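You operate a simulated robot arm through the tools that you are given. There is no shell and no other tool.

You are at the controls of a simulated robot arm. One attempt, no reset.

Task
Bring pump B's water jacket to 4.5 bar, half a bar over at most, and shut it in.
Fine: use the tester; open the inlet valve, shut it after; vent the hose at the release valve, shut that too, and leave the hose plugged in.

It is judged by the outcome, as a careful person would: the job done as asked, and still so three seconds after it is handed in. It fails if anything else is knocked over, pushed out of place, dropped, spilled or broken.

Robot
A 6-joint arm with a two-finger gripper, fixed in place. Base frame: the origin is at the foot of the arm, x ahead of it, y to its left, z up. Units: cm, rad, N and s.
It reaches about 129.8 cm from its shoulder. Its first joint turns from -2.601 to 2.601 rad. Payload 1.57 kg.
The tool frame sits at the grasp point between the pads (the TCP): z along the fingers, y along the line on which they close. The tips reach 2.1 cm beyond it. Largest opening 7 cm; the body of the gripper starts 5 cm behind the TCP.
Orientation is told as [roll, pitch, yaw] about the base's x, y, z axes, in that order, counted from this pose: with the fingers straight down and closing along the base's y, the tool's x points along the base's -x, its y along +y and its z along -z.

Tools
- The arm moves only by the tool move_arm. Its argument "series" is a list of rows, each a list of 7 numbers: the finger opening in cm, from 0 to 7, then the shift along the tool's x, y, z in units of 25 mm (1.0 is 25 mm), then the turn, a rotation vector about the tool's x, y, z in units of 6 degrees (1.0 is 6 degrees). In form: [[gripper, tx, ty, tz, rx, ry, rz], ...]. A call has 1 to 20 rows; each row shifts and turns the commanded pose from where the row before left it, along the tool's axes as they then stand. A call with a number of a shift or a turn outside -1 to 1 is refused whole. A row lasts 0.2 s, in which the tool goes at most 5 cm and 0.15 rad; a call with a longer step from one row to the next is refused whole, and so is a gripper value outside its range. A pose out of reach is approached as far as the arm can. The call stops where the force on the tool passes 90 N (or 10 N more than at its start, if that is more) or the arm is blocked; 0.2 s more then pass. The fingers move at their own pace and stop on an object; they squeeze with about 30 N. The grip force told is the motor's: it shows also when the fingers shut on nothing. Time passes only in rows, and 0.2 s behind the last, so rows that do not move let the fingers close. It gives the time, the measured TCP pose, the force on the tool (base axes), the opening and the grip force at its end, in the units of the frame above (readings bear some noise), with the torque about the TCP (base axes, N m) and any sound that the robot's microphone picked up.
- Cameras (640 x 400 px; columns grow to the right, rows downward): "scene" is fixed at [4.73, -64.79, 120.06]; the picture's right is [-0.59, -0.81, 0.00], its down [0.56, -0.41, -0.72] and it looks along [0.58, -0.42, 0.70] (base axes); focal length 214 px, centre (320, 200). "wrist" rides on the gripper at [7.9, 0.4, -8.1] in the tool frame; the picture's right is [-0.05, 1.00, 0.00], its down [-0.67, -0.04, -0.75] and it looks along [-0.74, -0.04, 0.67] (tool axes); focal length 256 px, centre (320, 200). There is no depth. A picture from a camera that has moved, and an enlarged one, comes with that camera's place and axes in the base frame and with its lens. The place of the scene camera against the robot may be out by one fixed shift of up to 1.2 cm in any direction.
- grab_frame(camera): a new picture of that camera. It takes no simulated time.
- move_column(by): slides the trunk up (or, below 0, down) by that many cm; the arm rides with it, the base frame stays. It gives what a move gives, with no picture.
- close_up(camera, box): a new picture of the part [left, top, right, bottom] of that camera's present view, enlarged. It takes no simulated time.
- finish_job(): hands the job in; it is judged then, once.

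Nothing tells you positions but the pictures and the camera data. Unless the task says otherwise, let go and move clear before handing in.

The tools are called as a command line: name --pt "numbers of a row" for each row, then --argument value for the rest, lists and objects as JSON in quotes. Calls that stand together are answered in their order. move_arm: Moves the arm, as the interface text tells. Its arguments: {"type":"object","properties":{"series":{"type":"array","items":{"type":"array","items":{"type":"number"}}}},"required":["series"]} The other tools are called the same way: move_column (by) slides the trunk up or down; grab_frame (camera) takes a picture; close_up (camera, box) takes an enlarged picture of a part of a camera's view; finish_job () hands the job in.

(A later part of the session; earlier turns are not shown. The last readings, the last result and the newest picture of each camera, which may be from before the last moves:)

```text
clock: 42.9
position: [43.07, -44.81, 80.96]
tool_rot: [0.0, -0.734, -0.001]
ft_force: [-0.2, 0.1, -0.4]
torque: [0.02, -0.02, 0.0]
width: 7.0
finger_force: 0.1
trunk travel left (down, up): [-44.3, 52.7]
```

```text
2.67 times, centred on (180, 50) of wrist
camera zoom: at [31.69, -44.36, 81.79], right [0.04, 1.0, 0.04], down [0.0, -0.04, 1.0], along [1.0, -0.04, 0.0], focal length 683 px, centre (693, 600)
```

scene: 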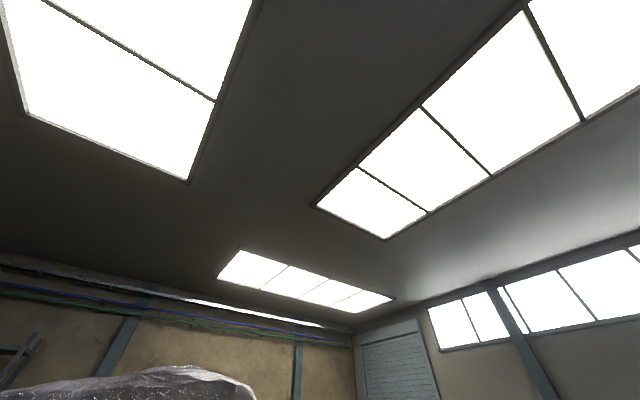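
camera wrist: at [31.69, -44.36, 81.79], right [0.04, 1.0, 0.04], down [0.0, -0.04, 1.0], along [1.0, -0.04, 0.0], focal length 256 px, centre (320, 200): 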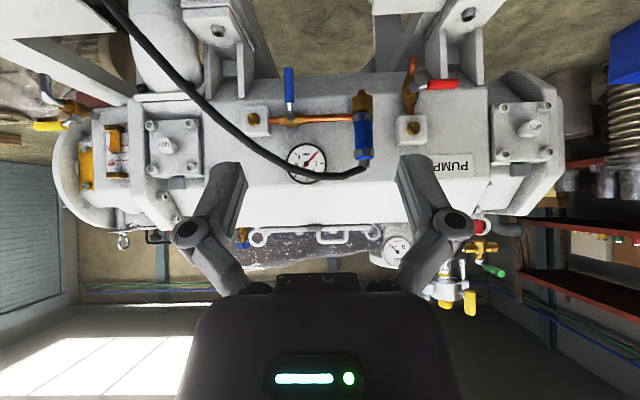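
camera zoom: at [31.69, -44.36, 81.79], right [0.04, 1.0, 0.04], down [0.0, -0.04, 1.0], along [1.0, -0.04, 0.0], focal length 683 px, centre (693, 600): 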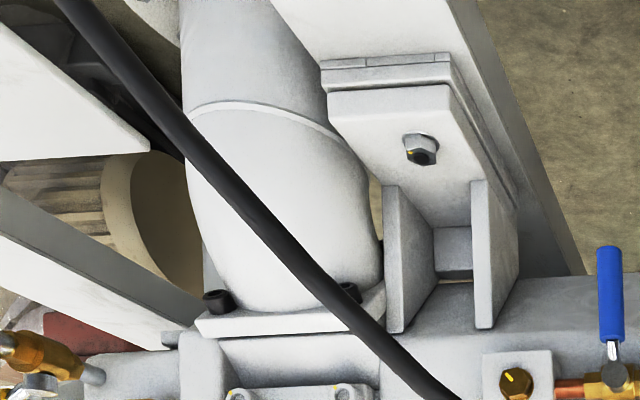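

Pump B's red outlet valve has its lever across the pipe, so it is shut, and the blue inlet valve is shut with its handle hanging down. I'll bring the tool horizontal, pointing at the pump, and lower it to the handle's height.

move_arm --pt "4.5 0 0 0 0 -1 0" --pt "4.5 0 0 0 0 -1 0" --pt "4.5 0 0 0 0 -1 0" --pt "4.5 0 0 0 0 -1 0" --pt "4.5 0 0 0 0 -1 0" --pt "4.5 0 0 0 0 -1 0" --pt "4.5 0 0 0 0 -1 0" --pt "4.5 0 0 0 0 -1 0"

move_column --by -20

grab_frame --camera "wrist"

grab_frame --camera "scene"

```text
clock: 44.7
position: [42.93, -44.87, 94.79]
tool_rot: [0.503, -1.57, -0.502]
ft_force: [-0.6, 0.8, -0.4]
torque: [-0.02, 0.03, 0.01]
width: 4.51
finger_force: 0.1
out of reach, approached as far as the arm can: row 1, 2, 3, 4, 5, 6, 7, 8
trunk travel left (down, up): [-44.3, 52.7]
```

```text
clock: 46.9
position: [42.98, -44.84, 74.75]
tool_rot: [0.298, -1.568, -0.299]
ft_force: [0.0, -0.9, 0.4]
torque: [-0.01, 0.03, 0.01]
width: 4.5
finger_force: 0.0
trunk travel left (down, up): [-24.3, 72.7]
```

```text
taken
camera wrist: at [34.83, -44.39, 66.94], right [0.0, 1.0, 0.05], down [-0.74, -0.04, 0.67], along [0.67, -0.04, 0.74], focal length 256 px, centre (320, 200)
```

wrist: 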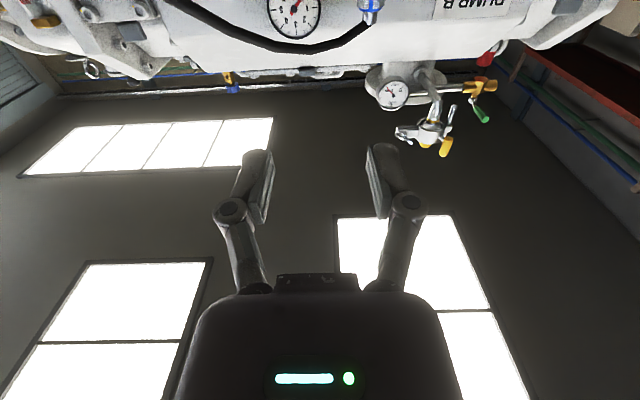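

```text
taken
```

scene: 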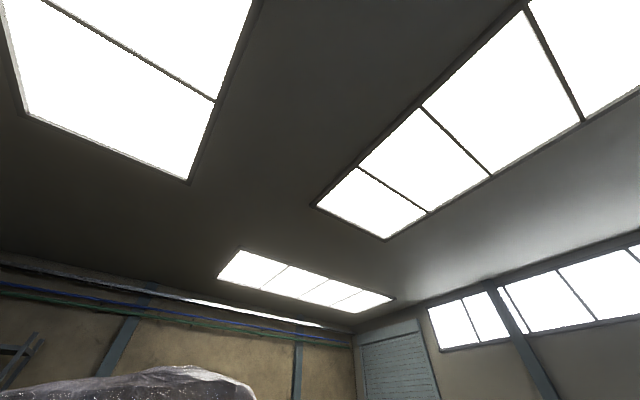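

move_column --by -13.7

move_arm --pt "4.5 0 -0.8 0.6 0 0 0" --pt "4.5 0 -0.8 0.6 0 0 0" --pt "4.5 0 -0.74 0.6 0 0 0" --pt "4.5 0 0 1 0 0 0" --pt "4.5 0 0 1 0 0 0" --pt "4.5 0 0 1 0 0 0" --pt "4.5 0 0 1 0 0 0" --pt "4.5 0 0 1 0 0 0"

grab_frame --camera "wrist"

```text
clock: 48.5
position: [42.94, -44.9, 61.01]
tool_rot: [0.298, -1.57, -0.299]
ft_force: [0.0, -0.4, -0.3]
torque: [0.0, 0.03, -0.01]
width: 4.47
finger_force: 0.1
trunk travel left (down, up): [-10.6, 86.4]
```

```text
clock: 50.3
position: [59.86, -50.83, 61.18]
tool_rot: [0.287, -1.568, -0.288]
ft_force: [-0.1, 0.1, 0.5]
torque: [0.02, 0.02, 0.0]
width: 4.51
finger_force: 0.1
trunk travel left (down, up): [-10.6, 86.4]
```

```text
taken
camera wrist: at [51.67, -50.26, 53.23], right [0.0, 1.0, 0.05], down [-0.74, -0.04, 0.67], along [0.67, -0.04, 0.74], focal length 256 px, centre (320, 200)
```

wrist: 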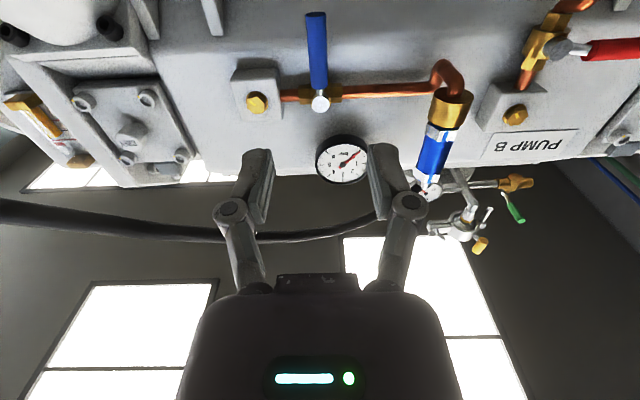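

The handle's lower end is at about (76.5, -50.9, 58.7) and the stem at (77.7, -50.9, 66.5). I'll advance so the fork of the two fingers straddles the handle.

move_arm --pt "4.5 0 0 0.9 0 0 0" --pt "4.5 0 0 0.9 0 0 0" --pt "4.5 0 0 0.9 0 0 0" --pt "4.5 0 0 0.9 0 0 0" --pt "4.5 0 0 0.9 0 0 0"

grab_frame --camera "wrist"

```text
clock: 51.5
position: [71.1, -50.93, 61.02]
tool_rot: [0.203, -1.565, -0.203]
ft_force: [0.1, 0.1, 1.4]
torque: [0.01, 0.02, -0.03]
width: 4.51
finger_force: 0.1
trunk travel left (down, up): [-10.6, 86.4]
```

```text
taken
camera wrist: at [62.94, -50.49, 53.23], right [0.0, 1.0, 0.05], down [-0.74, -0.04, 0.67], along [0.67, -0.04, 0.74], focal length 256 px, centre (320, 200)
```

wrist: 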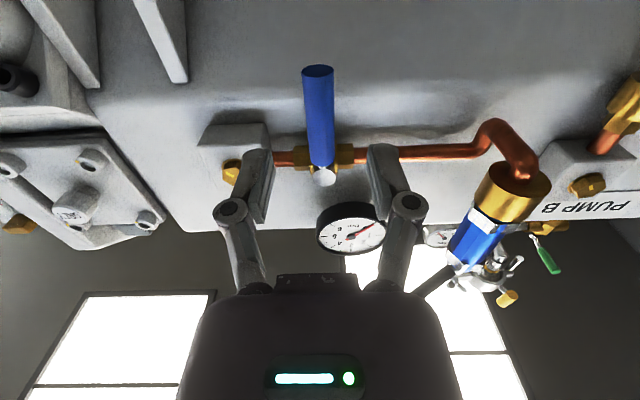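

move_arm --pt "4.5 0 0 0.6 0 0 0" --pt "4.5 0 0 0.6 0 0 0" --pt "4.5 0 0 0.5 0 0 0"

grab_frame --camera "wrist"

```text
clock: 52.3
position: [75.46, -50.89, 61.01]
tool_rot: [0.186, -1.564, -0.188]
ft_force: [0.3, 0.3, 0.7]
torque: [0.01, 0.03, -0.01]
width: 4.49
finger_force: 0.0
trunk travel left (down, up): [-10.6, 86.4]
```

```text
taken
camera wrist: at [67.24, -50.37, 53.22], right [0.0, 1.0, 0.05], down [-0.74, -0.04, 0.67], along [0.67, -0.04, 0.74], focal length 256 px, centre (320, 200)
```

wrist: 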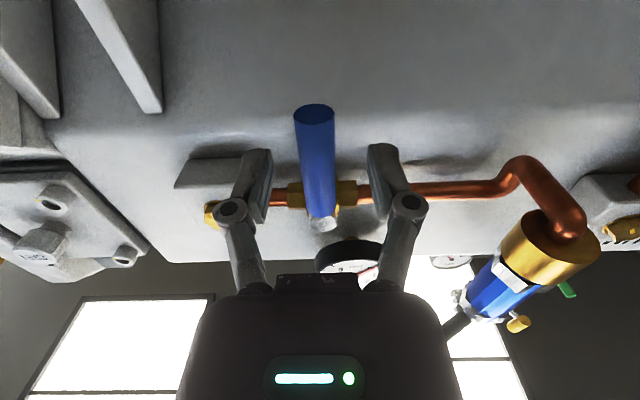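

The handle is between the fingers. I'll push gently toward +y, away from the hose, to test which way it turns.

move_arm --pt "4.5 0 0.3 0 0 0 0" --pt "4.5 0 0.3 0 0 0 0" --pt "4.5 0 0.2 0 0 0 0" --pt "4.5 0 0.2 0 0 0 0"

grab_frame --camera "wrist"

```text
clock: 53.3
position: [75.61, -48.36, 61.06]
tool_rot: [0.202, -1.564, -0.2]
ft_force: [-1.2, -0.8, -0.3]
torque: [0.0, 0.0, -0.01]
width: 4.59
finger_force: 1.0
trunk travel left (down, up): [-10.6, 86.4]
```

```text
taken
camera wrist: at [67.41, -47.79, 53.21], right [0.0, 1.0, 0.05], down [-0.74, -0.04, 0.67], along [0.67, -0.04, 0.74], focal length 256 px, centre (320, 200)
```

wrist: 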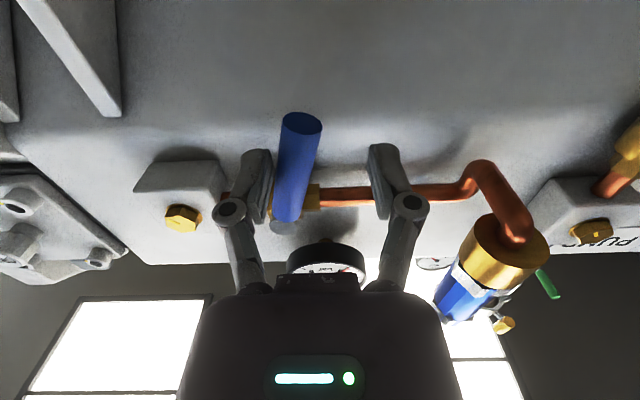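

The handle moves freely toward +y, so that is the opening direction. I'll follow it around, rolling the fork with the arm and rising with the column.

move_arm --pt "4.5 0 0 0 0 0 1" --pt "4.5 0 0 0 0 0 1" --pt "4.5 0 0 0 0 0 1" --pt "4.5 0 0 0 0 0 1" --pt "4.5 0 0 0 0 0 1"

move_column --by 1.4

grab_frame --camera "wrist"

```text
clock: 54.5
position: [75.53, -48.3, 60.99]
tool_rot: [1.563, -1.045, -1.564]
ft_force: [0.9, -0.9, -0.1]
torque: [0.04, -0.01, 0.02]
width: 4.48
finger_force: 0.0
trunk travel left (down, up): [-10.6, 86.4]
```

```text
clock: 55.1
position: [75.54, -48.3, 62.5]
tool_rot: [1.561, -1.047, -1.564]
ft_force: [0.0, 1.0, -0.3]
torque: [0.0, -0.02, 0.02]
width: 4.46
finger_force: 0.1
trunk travel left (down, up): [-12.0, 85.0]
```

```text
taken
camera wrist: at [67.39, -43.9, 55.9], right [0.0, 0.84, 0.55], down [-0.74, -0.36, 0.56], along [0.67, -0.41, 0.62], focal length 256 px, centre (320, 200)
```

wrist: 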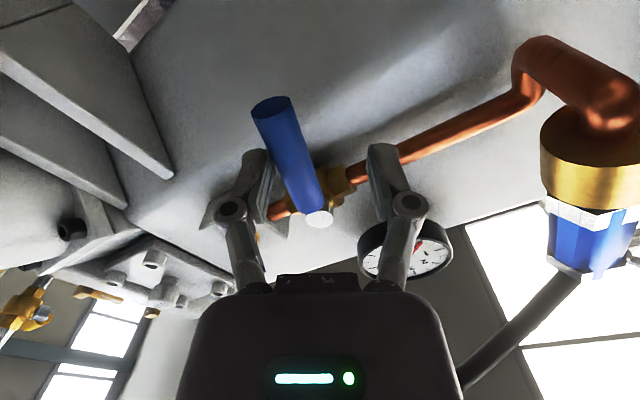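

move_arm --pt "4.5 0.07 0.12 0 0 0 1" --pt "4.5 0.08 0.11 0 0 0 1" --pt "4.5 0.1 0.1 0 0 0 1" --pt "4.5 0.11 0.08 0 0 0 1" --pt "4.5 0.12 0.07 0 0 0 1"

move_column --by 1.7

grab_frame --camera "wrist"

```text
clock: 56.3
position: [75.62, -46.39, 62.42]
tool_rot: [1.562, -0.522, -1.568]
ft_force: [0.2, 0.6, -0.8]
torque: [0.04, -0.02, 0.04]
width: 4.51
finger_force: 0.0
trunk travel left (down, up): [-12.0, 85.0]
```

```text
clock: 57.0
position: [75.52, -46.41, 64.14]
tool_rot: [1.563, -0.523, -1.567]
ft_force: [0.5, 0.3, 0.1]
torque: [0.02, 0.0, 0.02]
width: 4.49
finger_force: 0.0
trunk travel left (down, up): [-13.7, 83.3]
```

```text
taken
camera wrist: at [67.4, -39.28, 60.63], right [0.01, 0.45, 0.89], down [-0.74, -0.59, 0.31], along [0.67, -0.66, 0.33], focal length 256 px, centre (320, 200)
```

wrist: 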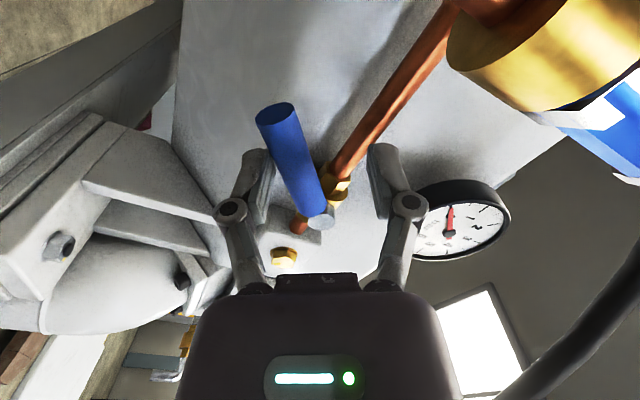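

move_arm --pt "4.5 0.06 0.03 0 0 0 1" --pt "4.5 0.06 0.03 0 0 0 1" --pt "4.5 0.06 0.02 0 0 0 1" --pt "4.5 0.06 0 0 0 0 1"

move_column --by 2.2

grab_frame --camera "wrist"

```text
clock: 58.0
position: [75.51, -45.8, 64.18]
tool_rot: [1.563, -0.101, -1.571]
ft_force: [0.5, -0.2, 0.1]
torque: [-0.03, 0.01, 0.01]
width: 4.53
finger_force: 0.1
trunk travel left (down, up): [-13.7, 83.3]
```

```text
clock: 58.6
position: [75.52, -46.01, 66.34]
tool_rot: [1.562, -0.103, -1.571]
ft_force: [0.5, 0.8, 0.3]
torque: [0.0, 0.0, 0.04]
width: 4.5
finger_force: 0.0
trunk travel left (down, up): [-15.9, 81.1]
```

```text
taken
camera wrist: at [67.36, -37.85, 66.02], right [0.01, 0.05, 1.0], down [-0.75, -0.67, 0.04], along [0.67, -0.74, 0.03], focal length 256 px, centre (320, 200)
```

wrist: 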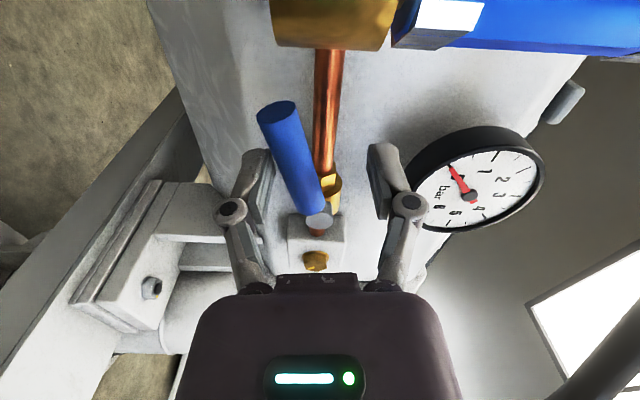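

move_column --by 1.2

grab_frame --camera "wrist"

```text
clock: 59.2
position: [75.57, -45.92, 67.5]
tool_rot: [1.562, -0.104, -1.57]
ft_force: [-0.2, -0.3, 0.6]
torque: [-0.02, -0.03, 0.01]
width: 4.5
finger_force: 0.1
trunk travel left (down, up): [-17.1, 79.9]
```

```text
taken
camera wrist: at [67.36, -37.86, 67.22], right [0.01, 0.05, 1.0], down [-0.75, -0.67, 0.04], along [0.67, -0.74, 0.03], focal length 256 px, centre (320, 200)
```

wrist: 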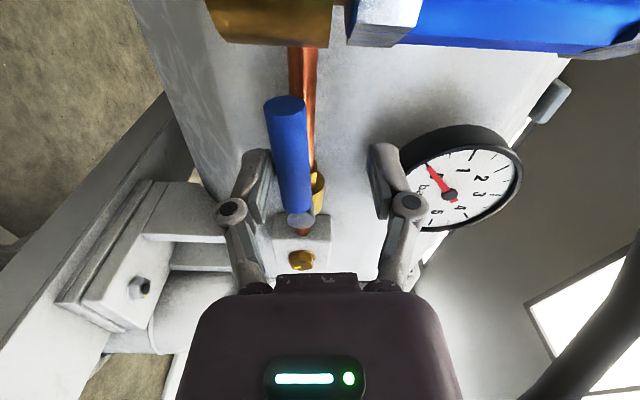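

move_column --by 0.6

grab_frame --camera "wrist"

```text
clock: 59.8
position: [75.62, -45.94, 68.05]
tool_rot: [1.562, -0.105, -1.569]
ft_force: [4.5, 3.7, -7.9]
torque: [0.16, 0.01, 0.12]
width: 4.82
finger_force: 2.6
trunk travel left (down, up): [-17.7, 79.3]
```

```text
taken
camera wrist: at [67.42, -37.82, 67.75], right [0.01, 0.05, 1.0], down [-0.74, -0.67, 0.04], along [0.67, -0.74, 0.03], focal length 256 px, centre (320, 200)
```

wrist: 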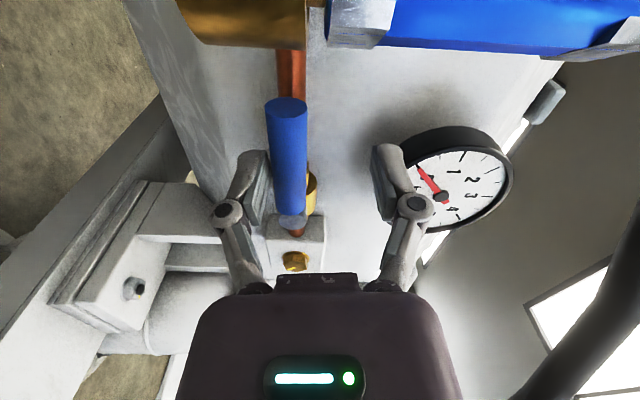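

The handle has met its stop in line with the pipe, so the inlet is open. I'll ease off, withdraw, and bring the tool back to pointing down at a safe height.

move_column --by -1.0

move_arm --pt "4.5 0 0 -0.5 0 0 0" --pt "4.5 0 0 -0.8 0 0 0" --pt "4.5 0 0 -1 0 0 0" --pt "4.5 0 0 -1 0 0 0" --pt "4.5 0 0 -1 0 0 0" --pt "4.5 0 0 -1 0 0 0" --pt "4.5 0 0 -1 0 0 0" --pt "4.5 0 0 -1 0 0 0" --pt "4.5 0 0 -1 0 0 0" --pt "4.5 0 0 -1 0 0 0"

grab_frame --camera "wrist"

```text
clock: 60.4
position: [75.51, -45.85, 67.1]
tool_rot: [1.564, -0.104, -1.57]
ft_force: [-0.4, 0.1, -0.1]
torque: [0.0, -0.01, -0.02]
width: 4.51
finger_force: 0.0
trunk travel left (down, up): [-16.7, 80.3]
```

```text
clock: 62.6
position: [52.13, -45.92, 67.06]
tool_rot: [1.564, -0.105, -1.573]
ft_force: [0.8, 0.8, 0.4]
torque: [-0.02, 0.0, 0.0]
width: 4.49
finger_force: 0.1
trunk travel left (down, up): [-16.7, 80.3]
```

```text
taken
camera wrist: at [44.02, -37.85, 66.81], right [0.01, 0.05, 1.0], down [-0.74, -0.67, 0.04], along [0.67, -0.74, 0.03], focal length 256 px, centre (320, 200)
```

wrist: 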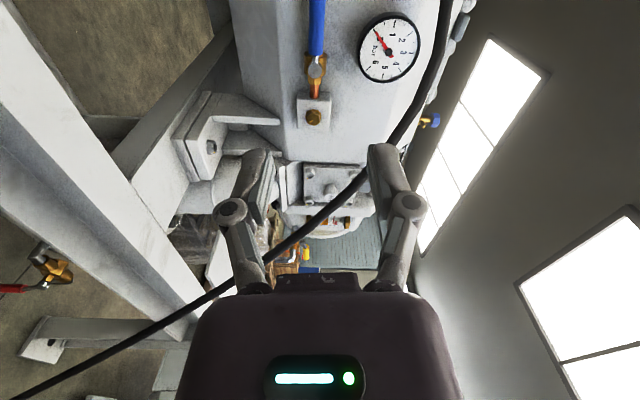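

move_column --by 42

move_arm --pt "6.5 0 0 0 0 0 -1" --pt "6.5 0 0 0 0 0 -1" --pt "6.5 0 0 0 0 0 -1" --pt "6.5 0 0 0 0 0 -1" --pt "6.5 0 0 0 0 0 -1" --pt "6.5 0 0 0 0 0 -1" --pt "6.5 0 0 0 0 0 -1" --pt "6.5 0 0 0 0 0 -1" --pt "6.5 0 0 0 0 0 -1" --pt "6.5 0 0 0 0 0 -1" --pt "6.5 0 0 0 0 0 -1" --pt "6.5 0 0 0 0 0 -1" --pt "6.5 0 0 0 0 0 -1" --pt "6.5 0 0 0 0 0 -1"

move_arm --pt "6.5 0 0 0 0 1 0" --pt "6.5 0 0 0 0 1 0" --pt "6.5 0 0 0 0 1 0" --pt "6.5 0 0 0 0 1 0" --pt "6.5 0 0 0 0 1 0" --pt "6.5 0 0 0 0 1 0" --pt "6.5 0 0 0 0 1 0" --pt "6.5 0 0 0 0 1 0" --pt "6.5 0 0 0 0 1 0" --pt "6.5 0 0 0 0 1 0" --pt "6.5 0 0 0 0 1 0" --pt "6.5 0 0 0 0 1 0" --pt "6.5 0 0 0 0 1 0" --pt "6.5 0 0 0 0 1 0" --pt "6.5 0 0 0 0 1 0"

```text
refused: 42 is not a number from -40 to 40
```

```text
clock: 65.6
position: [52.22, -45.83, 67.11]
tool_rot: [-0.243, -1.568, 0.243]
ft_force: [0.2, -0.2, 0.9]
torque: [-0.01, 0.02, -0.03]
width: 6.5
finger_force: 0.0
trunk travel left (down, up): [-16.7, 80.3]
```

```text
clock: 68.8
position: [52.27, -45.92, 48.53]
tool_rot: [0.0, 0.007, 0.0]
ft_force: [-0.2, -0.2, 0.5]
torque: [-0.01, 0.01, 0.0]
width: 6.51
finger_force: 0.1
out of reach, approached as far as the arm can: row 1, 2, 3, 4, 5, 6, 7, 8, 9, 10, 11, 12, 13, 15
trunk travel left (down, up): [-16.7, 80.3]
```

The column step was refused because 42 exceeds the 40 cm limit, but the tool swung down in free space without contact. I'll raise it now and travel to the tester's lever.

move_column --by 40

grab_frame --camera "wrist"

```text
clock: 72.6
position: [52.3, -45.73, 88.52]
tool_rot: [-0.001, 0.008, 0.001]
ft_force: [-0.1, -0.6, 0.0]
torque: [-0.02, 0.01, 0.02]
width: 6.52
finger_force: 0.1
trunk travel left (down, up): [-56.7, 40.3]
```

```text
taken
camera wrist: at [44.36, -45.33, 96.85], right [0.05, 1.0, 0.0], down [0.67, -0.04, 0.74], along [0.74, -0.04, -0.67], focal length 256 px, centre (320, 200)
```

wrist: 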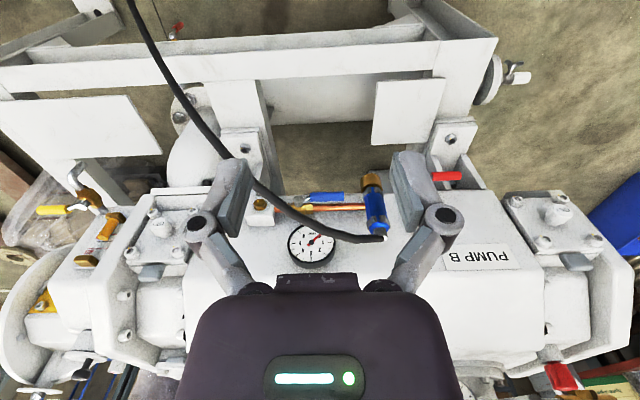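

move_arm --pt "6.5 1 -0.9 0 0 0 0" --pt "6.5 1 -0.9 0 0 0 0" --pt "6.5 1 -0.9 0 0 0 0" --pt "6.5 1 -0.9 0 0 0 0" --pt "6.5 1 -0.9 0 0 0 0" --pt "6.5 1 -0.9 0 0 0 0" --pt "6.5 1 -0.9 0 0 0 0" --pt "6.5 1 -0.9 0 0 0 0" --pt "6.5 1 -0.9 0 0 0 0" --pt "6.5 1 -0.9 0 0 0 0" --pt "6.5 1 -0.9 0 0 0 0" --pt "6.5 1 -0.9 0 0 0 0" --pt "6.5 1 -0.9 0 0 0 0" --pt "6.5 1 -0.9 0 0 0 0" --pt "6.5 1 -0.9 0 0 0 0" --pt "6.5 1 -0.9 0 0 0 0" --pt "6.5 1 -0.9 0 0 0 0" --pt "6.5 1 -0.9 0 0 0 0" --pt "6.5 1 -0.9 0 0 0 0" --pt "6.5 1 -0.9 0 0 0 0"

grab_frame --camera "wrist"

```text
clock: 76.8
position: [2.29, -91.14, 88.59]
tool_rot: [0.001, 0.006, -0.001]
ft_force: [-0.2, -0.8, -0.3]
torque: [0.04, 0.01, 0.0]
width: 6.49
finger_force: 0.2
out of reach, approached as far as the arm can: row 18
trunk travel left (down, up): [-56.7, 40.3]
```

```text
taken
camera wrist: at [-5.62, -90.62, 96.83], right [0.05, 1.0, 0.0], down [0.67, -0.04, 0.74], along [0.74, -0.04, -0.67], focal length 256 px, centre (320, 200)
```

wrist: 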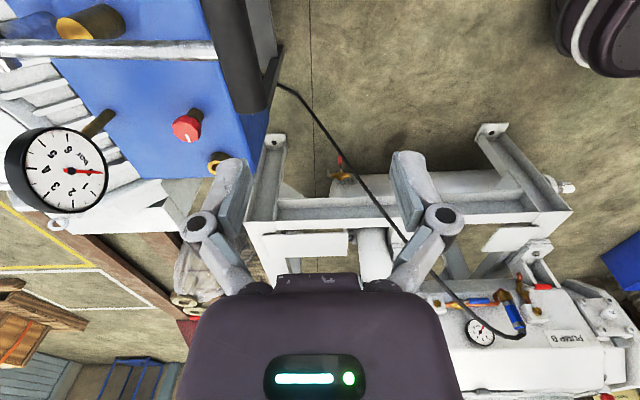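

Both gauges are visible from here: the tester's at left and pump B's at lower right. I'll move over the right half of the T-bar, clear of the rod, at about x = 3.7.

move_arm --pt "6.5 -0.28 -0.84 0 0 0 0" --pt "6.5 -0.28 -0.84 0 0 0 0" --pt "6.5 0 -0.82 0 0 0 0"

grab_frame --camera "wrist"

```text
clock: 77.6
position: [3.6, -97.01, 88.55]
tool_rot: [0.002, 0.007, 0.0]
ft_force: [-0.1, 0.7, -0.7]
torque: [0.0, -0.02, 0.03]
width: 6.51
finger_force: 0.0
trunk travel left (down, up): [-56.7, 40.3]
```

```text
taken
camera wrist: at [-4.3, -96.52, 96.84], right [0.05, 1.0, 0.0], down [0.67, -0.04, 0.74], along [0.74, -0.04, -0.67], focal length 256 px, centre (320, 200)
```

wrist: 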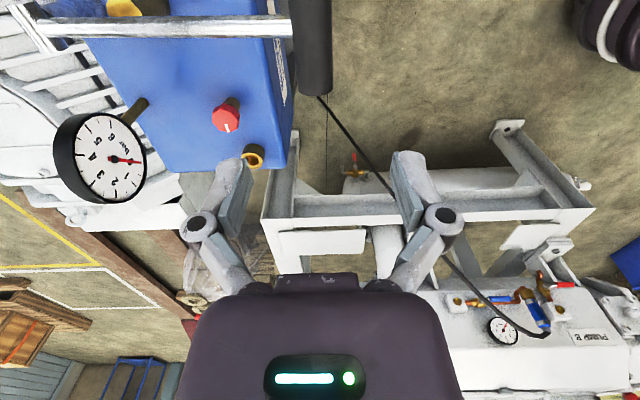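

move_arm --pt "6.5 0 -0.18 0 0 0 0"

move_column --by -9

grab_frame --camera "wrist"

```text
clock: 78.0
position: [3.77, -97.56, 88.64]
tool_rot: [0.002, 0.007, -0.001]
ft_force: [-1.0, 0.1, 0.5]
torque: [-0.01, 0.03, -0.02]
width: 6.52
finger_force: 0.0
trunk travel left (down, up): [-56.7, 40.3]
```

```text
clock: 79.2
position: [3.66, -97.41, 79.7]
tool_rot: [0.0, 0.007, -0.001]
ft_force: [-0.4, 0.1, 1.4]
torque: [-0.01, -0.01, -0.04]
width: 6.48
finger_force: 0.1
trunk travel left (down, up): [-47.7, 49.3]
```

```text
taken
camera wrist: at [-4.24, -96.97, 87.85], right [0.05, 1.0, 0.0], down [0.67, -0.04, 0.74], along [0.74, -0.04, -0.67], focal length 256 px, centre (320, 200)
```

wrist: 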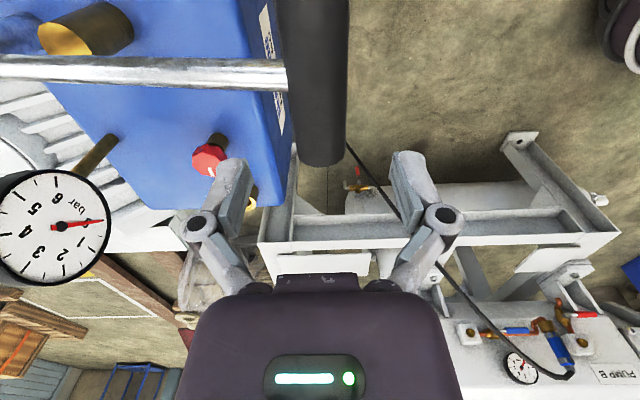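

move_column --by -5.2

move_arm --pt "2 0 0 0 0 0 0" --pt "2 0 0 0 0 0 0" --pt "2 0 0 0 0 0 0" --pt "2 0 0 0 0 0 0"

grab_frame --camera "wrist"

```text
clock: 80.2
position: [3.77, -97.53, 74.48]
tool_rot: [0.001, 0.008, -0.001]
ft_force: [0.9, -0.6, 1.0]
torque: [-0.04, 0.0, -0.01]
width: 6.52
finger_force: 0.1
trunk travel left (down, up): [-42.5, 54.5]
```

```text
clock: 81.2
position: [3.7, -97.49, 74.4]
tool_rot: [0.0, 0.008, -0.001]
ft_force: [0.2, -1.0, 1.3]
torque: [-0.05, -0.01, 0.0]
width: 2.86
finger_force: 30.4
trunk travel left (down, up): [-42.5, 54.5]
```

```text
taken
camera wrist: at [-4.24, -96.97, 82.66], right [0.05, 1.0, 0.0], down [0.67, -0.04, 0.74], along [0.74, -0.04, -0.67], focal length 256 px, centre (320, 200)
```

wrist: 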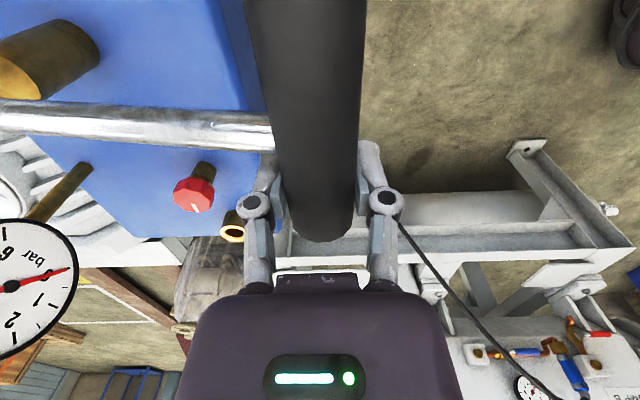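

I have the bar, at 2.9 cm wide. I'll try a small lift first to see how the lever behaves.

move_column --by 1.5

move_arm --pt "2 0 -0.15 0 0 0 0"

move_column --by 2

grab_frame --camera "wrist"

```text
clock: 81.8
position: [3.78, -97.5, 75.93]
tool_rot: [0.0, 0.008, 0.0]
ft_force: [0.0, 2.5, 1.8]
torque: [0.11, 0.01, -0.03]
width: 2.98
finger_force: 28.4
trunk travel left (down, up): [-44.0, 53.0]
```

```text
clock: 82.2
position: [3.69, -97.48, 76.17]
tool_rot: [0.004, 0.006, 0.0]
ft_force: [1.3, 27.4, -4.5]
torque: [0.26, 0.02, -0.06]
width: 2.92
finger_force: 30.5
trunk travel left (down, up): [-44.0, 53.0]
```

```text
clock: 82.9
position: [3.63, -98.24, 78.03]
tool_rot: [0.001, 0.006, -0.001]
ft_force: [-0.6, 6.7, 3.1]
torque: [0.3, -0.01, 0.01]
width: 2.04
finger_force: 0.5
trunk travel left (down, up): [-46.0, 51.0]
```

```text
taken
camera wrist: at [-4.3, -97.62, 86.19], right [0.05, 1.0, 0.0], down [0.67, -0.04, 0.74], along [0.74, -0.04, -0.67], focal length 256 px, centre (320, 200)
```

wrist: 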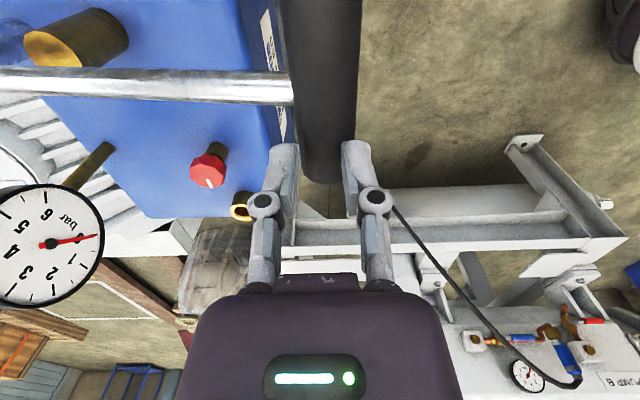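

The bar didn't rise: it resisted and slid out of the fingers, so the lever seems to be at its upper stop and the working stroke is downward. I'll re-seat over it and press down a little.

move_arm --pt "6.5 0 0.2 0 0 0 0" --pt "6.5 0 0.14 0 0 0 0" --pt "6.5 0 0 0 0 0 0"

move_column --by -4.2

move_arm --pt "2 0 0 0 0 0 0" --pt "2 0 0 0 0 0 0" --pt "2 0 0 0 0 0 0" --pt "2 0 0 0 0 0 0"

move_column --by -1.5

grab_frame --camera "wrist"

```text
clock: 83.7
position: [3.74, -97.15, 77.9]
tool_rot: [-0.001, 0.006, 0.001]
ft_force: [-0.3, -0.3, 0.0]
torque: [0.0, 0.0, 0.0]
width: 6.51
finger_force: 0.0
trunk travel left (down, up): [-46.0, 51.0]
```

```text
clock: 84.5
position: [3.78, -97.11, 73.82]
tool_rot: [0.001, 0.007, 0.0]
ft_force: [-0.2, -0.4, 0.5]
torque: [0.0, 0.01, -0.01]
width: 6.5
finger_force: 0.1
trunk travel left (down, up): [-41.8, 55.2]
```

```text
clock: 85.5
position: [3.67, -97.12, 73.62]
tool_rot: [0.002, 0.008, -0.001]
ft_force: [-0.4, -19.2, -2.5]
torque: [0.25, -0.02, 0.04]
width: 3.24
finger_force: 9.7
trunk travel left (down, up): [-41.8, 55.2]
```

```text
clock: 86.2
position: [3.69, -97.06, 72.13]
tool_rot: [0.001, 0.009, 0.0]
ft_force: [0.3, -13.9, 0.2]
torque: [0.12, -0.01, -0.02]
width: 2.99
finger_force: 6.8
trunk travel left (down, up): [-40.3, 56.7]
```

```text
taken
camera wrist: at [-4.26, -96.63, 80.36], right [0.05, 1.0, 0.0], down [0.67, -0.04, 0.74], along [0.74, -0.04, -0.67], focal length 256 px, centre (320, 200)
```

wrist: 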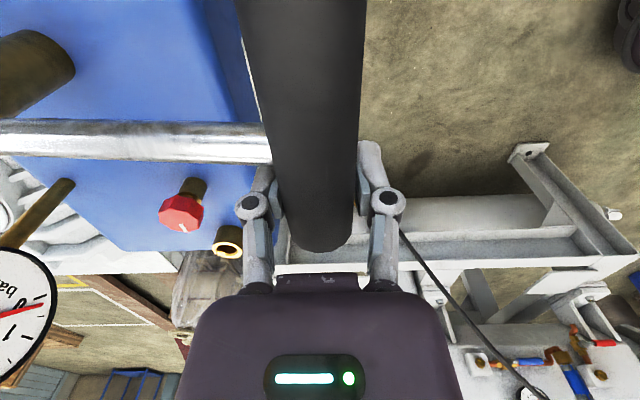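

move_arm --pt "2 0 -0.2 0 0 0 0"

move_column --by -3

grab_frame --camera "wrist"

```text
clock: 86.5
position: [3.62, -97.36, 72.27]
tool_rot: [0.007, 0.006, 0.0]
ft_force: [-2.9, 18.6, 3.1]
torque: [-0.09, -0.16, 0.07]
width: 2.81
finger_force: 29.4
trunk travel left (down, up): [-40.3, 56.7]
```

```text
clock: 87.3
position: [3.6, -97.54, 69.44]
tool_rot: [0.004, 0.006, 0.001]
ft_force: [-6.6, 30.2, 2.9]
torque: [-0.26, 0.02, 0.08]
width: 3.89
finger_force: 14.3
trunk travel left (down, up): [-37.3, 59.7]
```

```text
taken
camera wrist: at [-4.25, -97.03, 77.63], right [0.05, 1.0, 0.0], down [0.67, -0.04, 0.74], along [0.74, -0.04, -0.67], focal length 256 px, centre (320, 200)
```

wrist: 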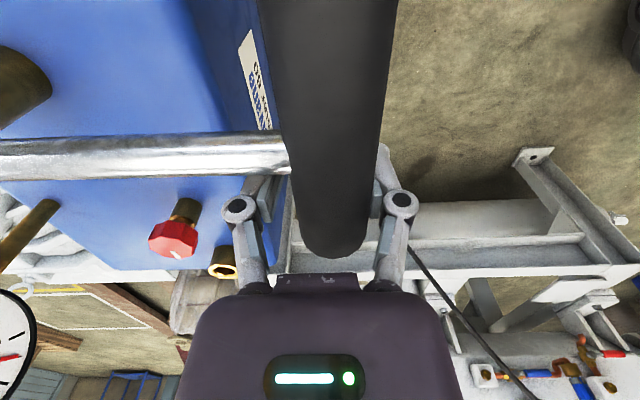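

move_arm --pt "4 0 0.2 0 0 0 0" --pt "4 0 0 0 0 0 0"

move_column --by -3

grab_frame --camera "wrist"

close_up --camera "wrist" --box '[0, 280, 60, 400]'

```text
clock: 87.9
position: [3.75, -97.31, 69.1]
tool_rot: [0.001, 0.008, 0.0]
ft_force: [1.1, -1.8, 2.1]
torque: [0.13, 0.02, -0.01]
width: 3.98
finger_force: 0.2
trunk travel left (down, up): [-37.3, 59.7]
```

```text
clock: 88.7
position: [3.58, -97.27, 66.19]
tool_rot: [-0.002, 0.006, 0.0]
ft_force: [0.8, 2.8, 2.8]
torque: [-0.11, -0.02, -0.01]
width: 3.99
finger_force: 0.0
trunk travel left (down, up): [-34.3, 62.7]
```

```text
taken
camera wrist: at [-4.21, -96.7, 74.48], right [0.05, 1.0, 0.0], down [0.67, -0.04, 0.74], along [0.74, -0.04, -0.67], focal length 256 px, centre (320, 200)
```

wrist: 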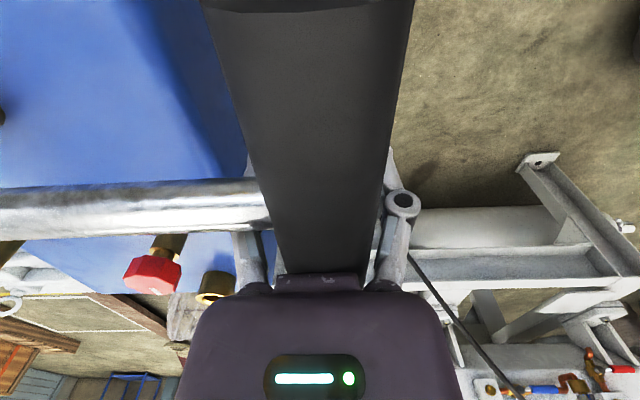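

```text
3.33 times, centred on (30, 340) of wrist
camera zoom: at [-4.21, -96.7, 74.48], right [0.05, 1.0, 0.0], down [0.67, -0.04, 0.74], along [0.74, -0.04, -0.67], focal length 853 px, centre (1287, -267)
```

zoom: 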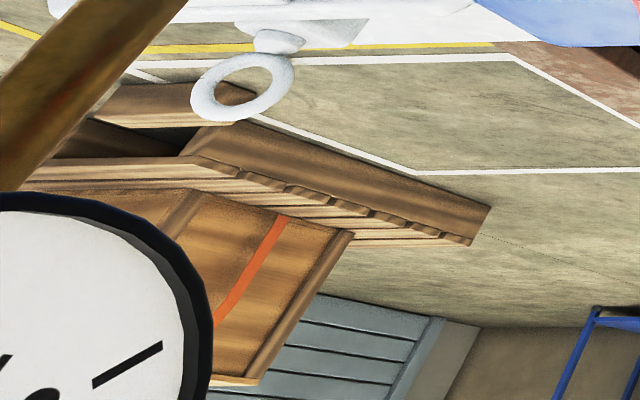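

move_column --by -2

move_column --by -1.5

grab_frame --camera "wrist"

```text
clock: 89.3
position: [3.77, -97.15, 64.24]
tool_rot: [-0.001, 0.008, -0.003]
ft_force: [0.0, 3.5, 2.9]
torque: [-0.13, 0.01, -0.02]
width: 4.01
finger_force: 0.0
trunk travel left (down, up): [-32.3, 64.7]
```

```text
clock: 90.0
position: [3.77, -97.17, 62.75]
tool_rot: [0.0, 0.009, 0.001]
ft_force: [-1.7, -3.9, 2.8]
torque: [0.21, -0.03, 0.0]
width: 3.99
finger_force: 0.0
trunk travel left (down, up): [-30.8, 66.2]
```

```text
taken
camera wrist: at [-4.2, -96.75, 70.95], right [0.05, 1.0, 0.0], down [0.67, -0.04, 0.74], along [0.74, -0.04, -0.67], focal length 256 px, centre (320, 200)
```

wrist: 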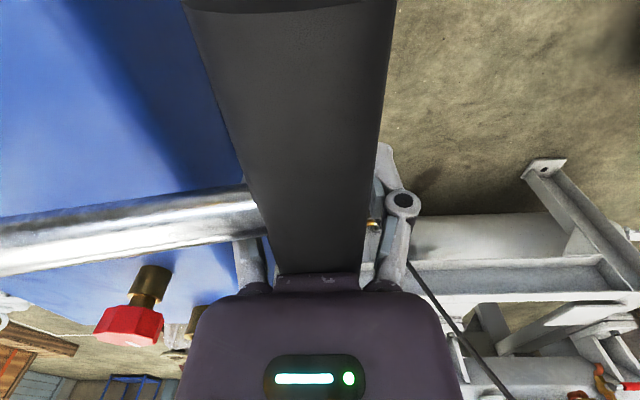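

move_arm --pt "4 0 -0.16 0 0 0 0"

move_column --by -2

grab_frame --camera "wrist"

```text
clock: 90.3
position: [3.75, -97.48, 62.77]
tool_rot: [0.002, 0.007, 0.0]
ft_force: [0.1, 3.1, 2.7]
torque: [-0.16, 0.03, -0.01]
width: 4.01
finger_force: 0.0
trunk travel left (down, up): [-30.8, 66.2]
```

```text
clock: 91.0
position: [3.68, -97.66, 61.0]
tool_rot: [-0.004, 0.005, -0.002]
ft_force: [0.9, -26.2, 41.1]
torque: [1.33, 0.07, 0.15]
width: 4.0
finger_force: 0.1
trunk travel left (down, up): [-28.8, 68.2]
```

```text
taken
camera wrist: at [-4.21, -97.15, 69.24], right [0.05, 1.0, -0.01], down [0.67, -0.03, 0.74], along [0.74, -0.04, -0.67], focal length 256 px, centre (320, 200)
```

wrist: 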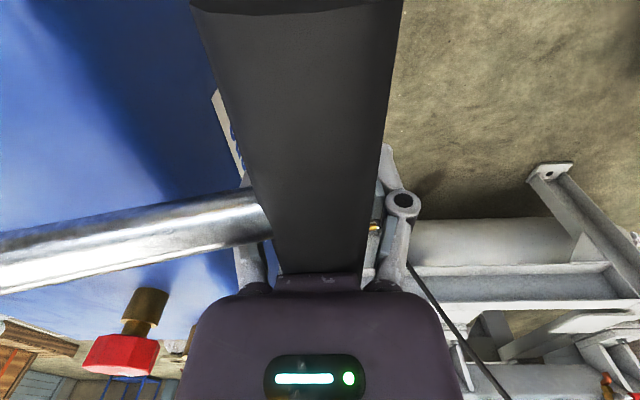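

The lever met its lower stop, with a reaction of about 41 N. I'll ease up, grip the bar and lift it back to the top, then read the gauges.

move_column --by 2.5

grab_frame --camera "wrist"

move_arm --pt "2 0 0 0 0 0 0" --pt "2 0 0 0 0 0 0" --pt "2 0 0 0 0 0 0" --pt "2 0 0 0 0 0 0"

```text
clock: 91.7
position: [3.7, -97.54, 63.09]
tool_rot: [0.001, 0.005, 0.0]
ft_force: [0.5, 4.3, 1.9]
torque: [-0.18, 0.0, 0.01]
width: 3.98
finger_force: 0.1
trunk travel left (down, up): [-31.3, 65.7]
```

```text
taken
camera wrist: at [-4.24, -96.98, 71.47], right [0.05, 1.0, 0.0], down [0.67, -0.04, 0.74], along [0.74, -0.04, -0.67], focal length 256 px, centre (320, 200)
```

wrist: 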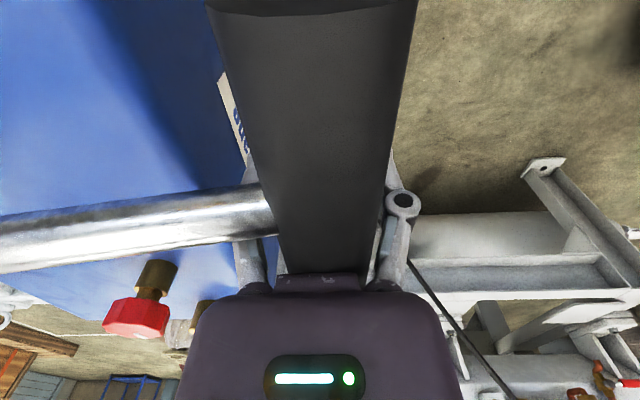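

```text
clock: 92.7
position: [3.67, -97.46, 63.26]
tool_rot: [0.001, 0.007, -0.001]
ft_force: [-1.5, 23.1, 0.3]
torque: [-0.89, -0.03, 0.03]
width: 2.95
finger_force: 4.9
trunk travel left (down, up): [-31.3, 65.7]
```

The lever springs back up by itself, so I can pump by just pressing with the palm. I'll open the fingers slightly, rise and read the gauges after this first stroke.

move_arm --pt "5.2 0 0 0 0 0 0" --pt "5.2 0 0 0 0 0 0" --pt "5.2 0 0 0 0 0 0"

move_column --by 15

grab_frame --camera "wrist"

close_up --camera "wrist" --box '[0, 140, 140, 280]'

close_up --camera "wrist" --box '[450, 290, 610, 400]'

```text
clock: 93.5
position: [3.67, -97.59, 63.26]
tool_rot: [0.001, 0.008, 0.0]
ft_force: [0.1, -4.5, 4.1]
torque: [0.24, 0.0, -0.02]
width: 5.21
finger_force: 0.1
trunk travel left (down, up): [-31.3, 65.7]
```

```text
clock: 95.3
position: [3.65, -97.47, 78.26]
tool_rot: [0.001, 0.007, 0.0]
ft_force: [0.1, 0.2, -0.1]
torque: [-0.01, 0.0, 0.01]
width: 5.2
finger_force: 0.1
trunk travel left (down, up): [-46.3, 50.7]
```

```text
taken
camera wrist: at [-4.24, -97.08, 86.43], right [0.05, 1.0, 0.0], down [0.67, -0.04, 0.74], along [0.74, -0.04, -0.67], focal length 256 px, centre (320, 200)
```

wrist: 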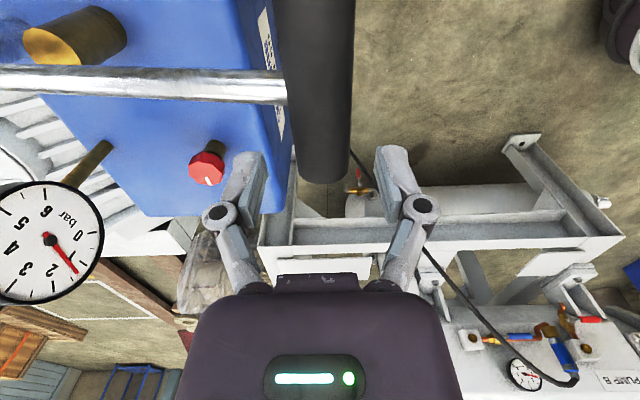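

```text
2.86 times, centred on (70, 210) of wrist
camera zoom: at [-4.24, -97.08, 86.43], right [0.05, 1.0, 0.0], down [0.67, -0.04, 0.74], along [0.74, -0.04, -0.67], focal length 731 px, centre (1034, 171)
```

zoom: 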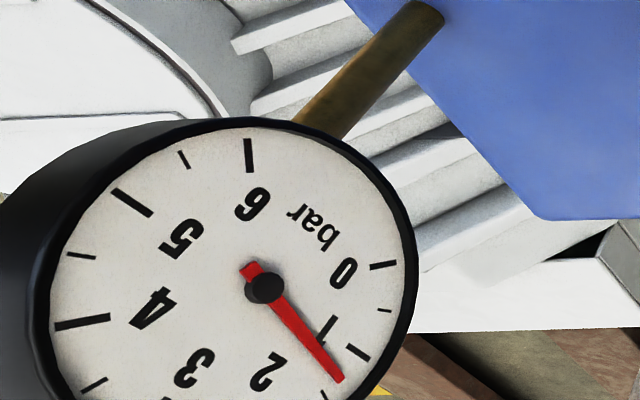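

```text
3.64 times, centred on (530, 345) of wrist
camera zoom: at [-4.24, -97.08, 86.43], right [0.05, 1.0, 0.0], down [0.67, -0.04, 0.74], along [0.74, -0.04, -0.67], focal length 931 px, centre (-444, -327)
```

zoom: 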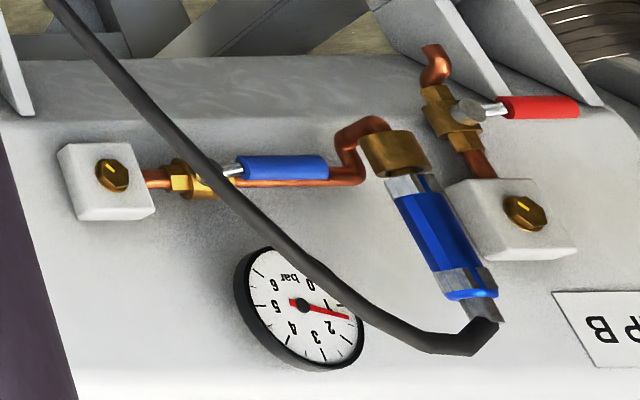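

Both gauges read about 1.3 bar after one stroke, and pressure is reaching the jacket. I'll do a second full stroke.

move_column --by -8.5

move_column --by -8.2

move_column --by 16.7

close_up --camera "wrist" --box '[0, 140, 140, 320]'

close_up --camera "wrist" --box '[490, 340, 570, 400]'

```text
clock: 96.5
position: [3.69, -97.59, 69.77]
tool_rot: [-0.001, 0.006, 0.0]
ft_force: [0.4, 2.1, 1.8]
torque: [-0.05, -0.02, -0.05]
width: 5.2
finger_force: 0.1
trunk travel left (down, up): [-37.8, 59.2]
```

```text
clock: 97.7
position: [3.77, -97.66, 61.39]
tool_rot: [0.0, 0.007, 0.0]
ft_force: [-0.4, -4.7, 3.8]
torque: [0.23, -0.01, -0.03]
width: 5.2
finger_force: 0.0
trunk travel left (down, up): [-29.6, 67.4]
```

```text
clock: 99.6
position: [3.66, -97.57, 78.13]
tool_rot: [0.0, 0.006, 0.001]
ft_force: [0.2, -0.7, 0.0]
torque: [0.01, 0.02, 0.03]
width: 5.22
finger_force: 0.1
trunk travel left (down, up): [-46.3, 50.7]
```

```text
2.22 times, centred on (70, 230) of wrist
camera zoom: at [-4.23, -97.08, 86.43], right [0.05, 1.0, 0.0], down [0.67, -0.04, 0.74], along [0.74, -0.04, -0.67], focal length 569 px, centre (876, 133)
```

zoom: 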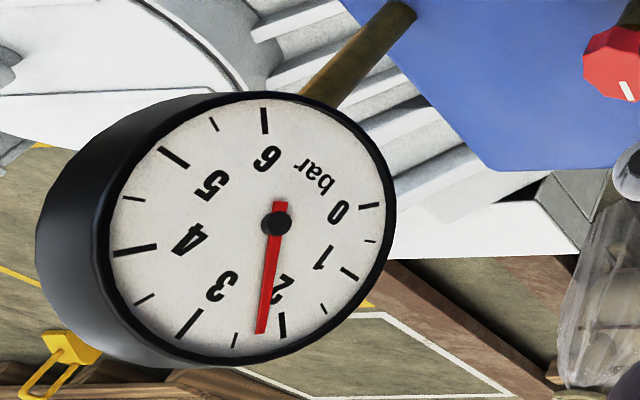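

```text
6.67 times, centred on (530, 370) of wrist
camera zoom: at [-4.23, -97.08, 86.43], right [0.05, 1.0, 0.0], down [0.67, -0.04, 0.74], along [0.74, -0.04, -0.67], focal length 1707 px, centre (-1080, -933)
```

zoom: 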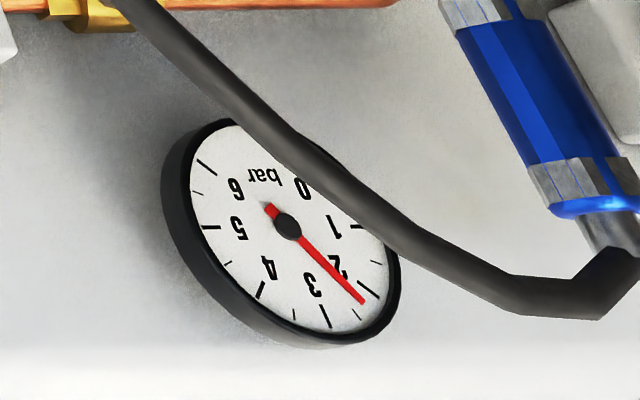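

Now about 2.25 bar on both. A third full stroke.

move_column --by -8.5

move_column --by -8.2

move_column --by 16.7

close_up --camera "wrist" --box '[0, 140, 140, 320]'

close_up --camera "wrist" --box '[490, 340, 570, 400]'

```text
clock: 100.8
position: [3.65, -97.52, 69.74]
tool_rot: [-0.001, 0.007, 0.0]
ft_force: [0.6, 1.9, 2.1]
torque: [-0.06, 0.0, -0.01]
width: 5.21
finger_force: 0.1
trunk travel left (down, up): [-37.8, 59.2]
```

```text
clock: 102.0
position: [3.71, -97.62, 61.48]
tool_rot: [0.0, 0.008, 0.001]
ft_force: [-0.2, -4.5, 3.5]
torque: [0.24, -0.02, 0.0]
width: 5.2
finger_force: 0.0
trunk travel left (down, up): [-29.6, 67.4]
```

```text
clock: 103.8
position: [3.72, -97.68, 78.16]
tool_rot: [-0.002, 0.006, -0.001]
ft_force: [-0.1, -0.1, -0.1]
torque: [0.01, 0.01, 0.0]
width: 5.2
finger_force: 0.0
trunk travel left (down, up): [-46.3, 50.7]
```

```text
2.22 times, centred on (70, 230) of wrist
camera zoom: at [-4.23, -97.08, 86.43], right [0.05, 1.0, 0.0], down [0.67, -0.04, 0.74], along [0.74, -0.04, -0.67], focal length 569 px, centre (876, 133)
```

zoom: 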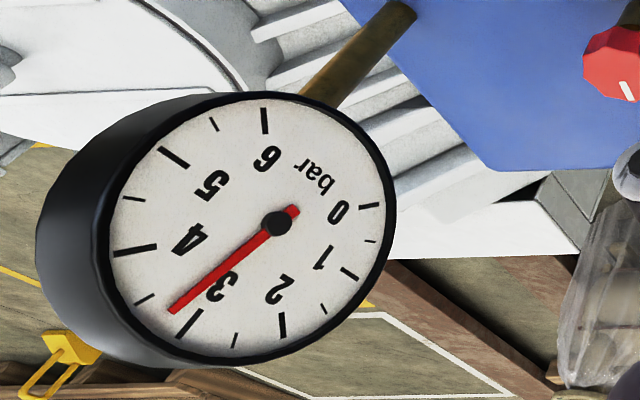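

```text
6.67 times, centred on (530, 370) of wrist
camera zoom: at [-4.23, -97.08, 86.43], right [0.05, 1.0, 0.0], down [0.67, -0.04, 0.74], along [0.74, -0.04, -0.67], focal length 1707 px, centre (-1080, -933)
```

zoom: 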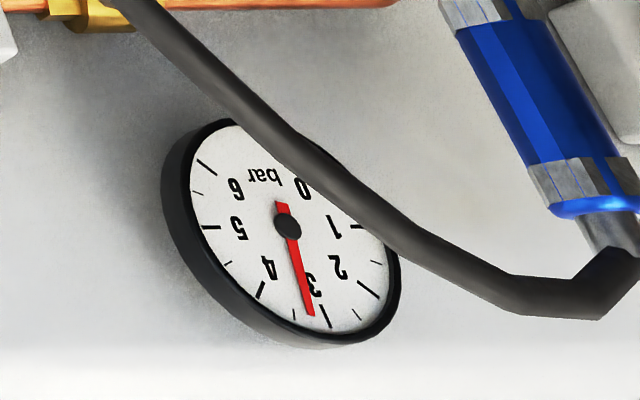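

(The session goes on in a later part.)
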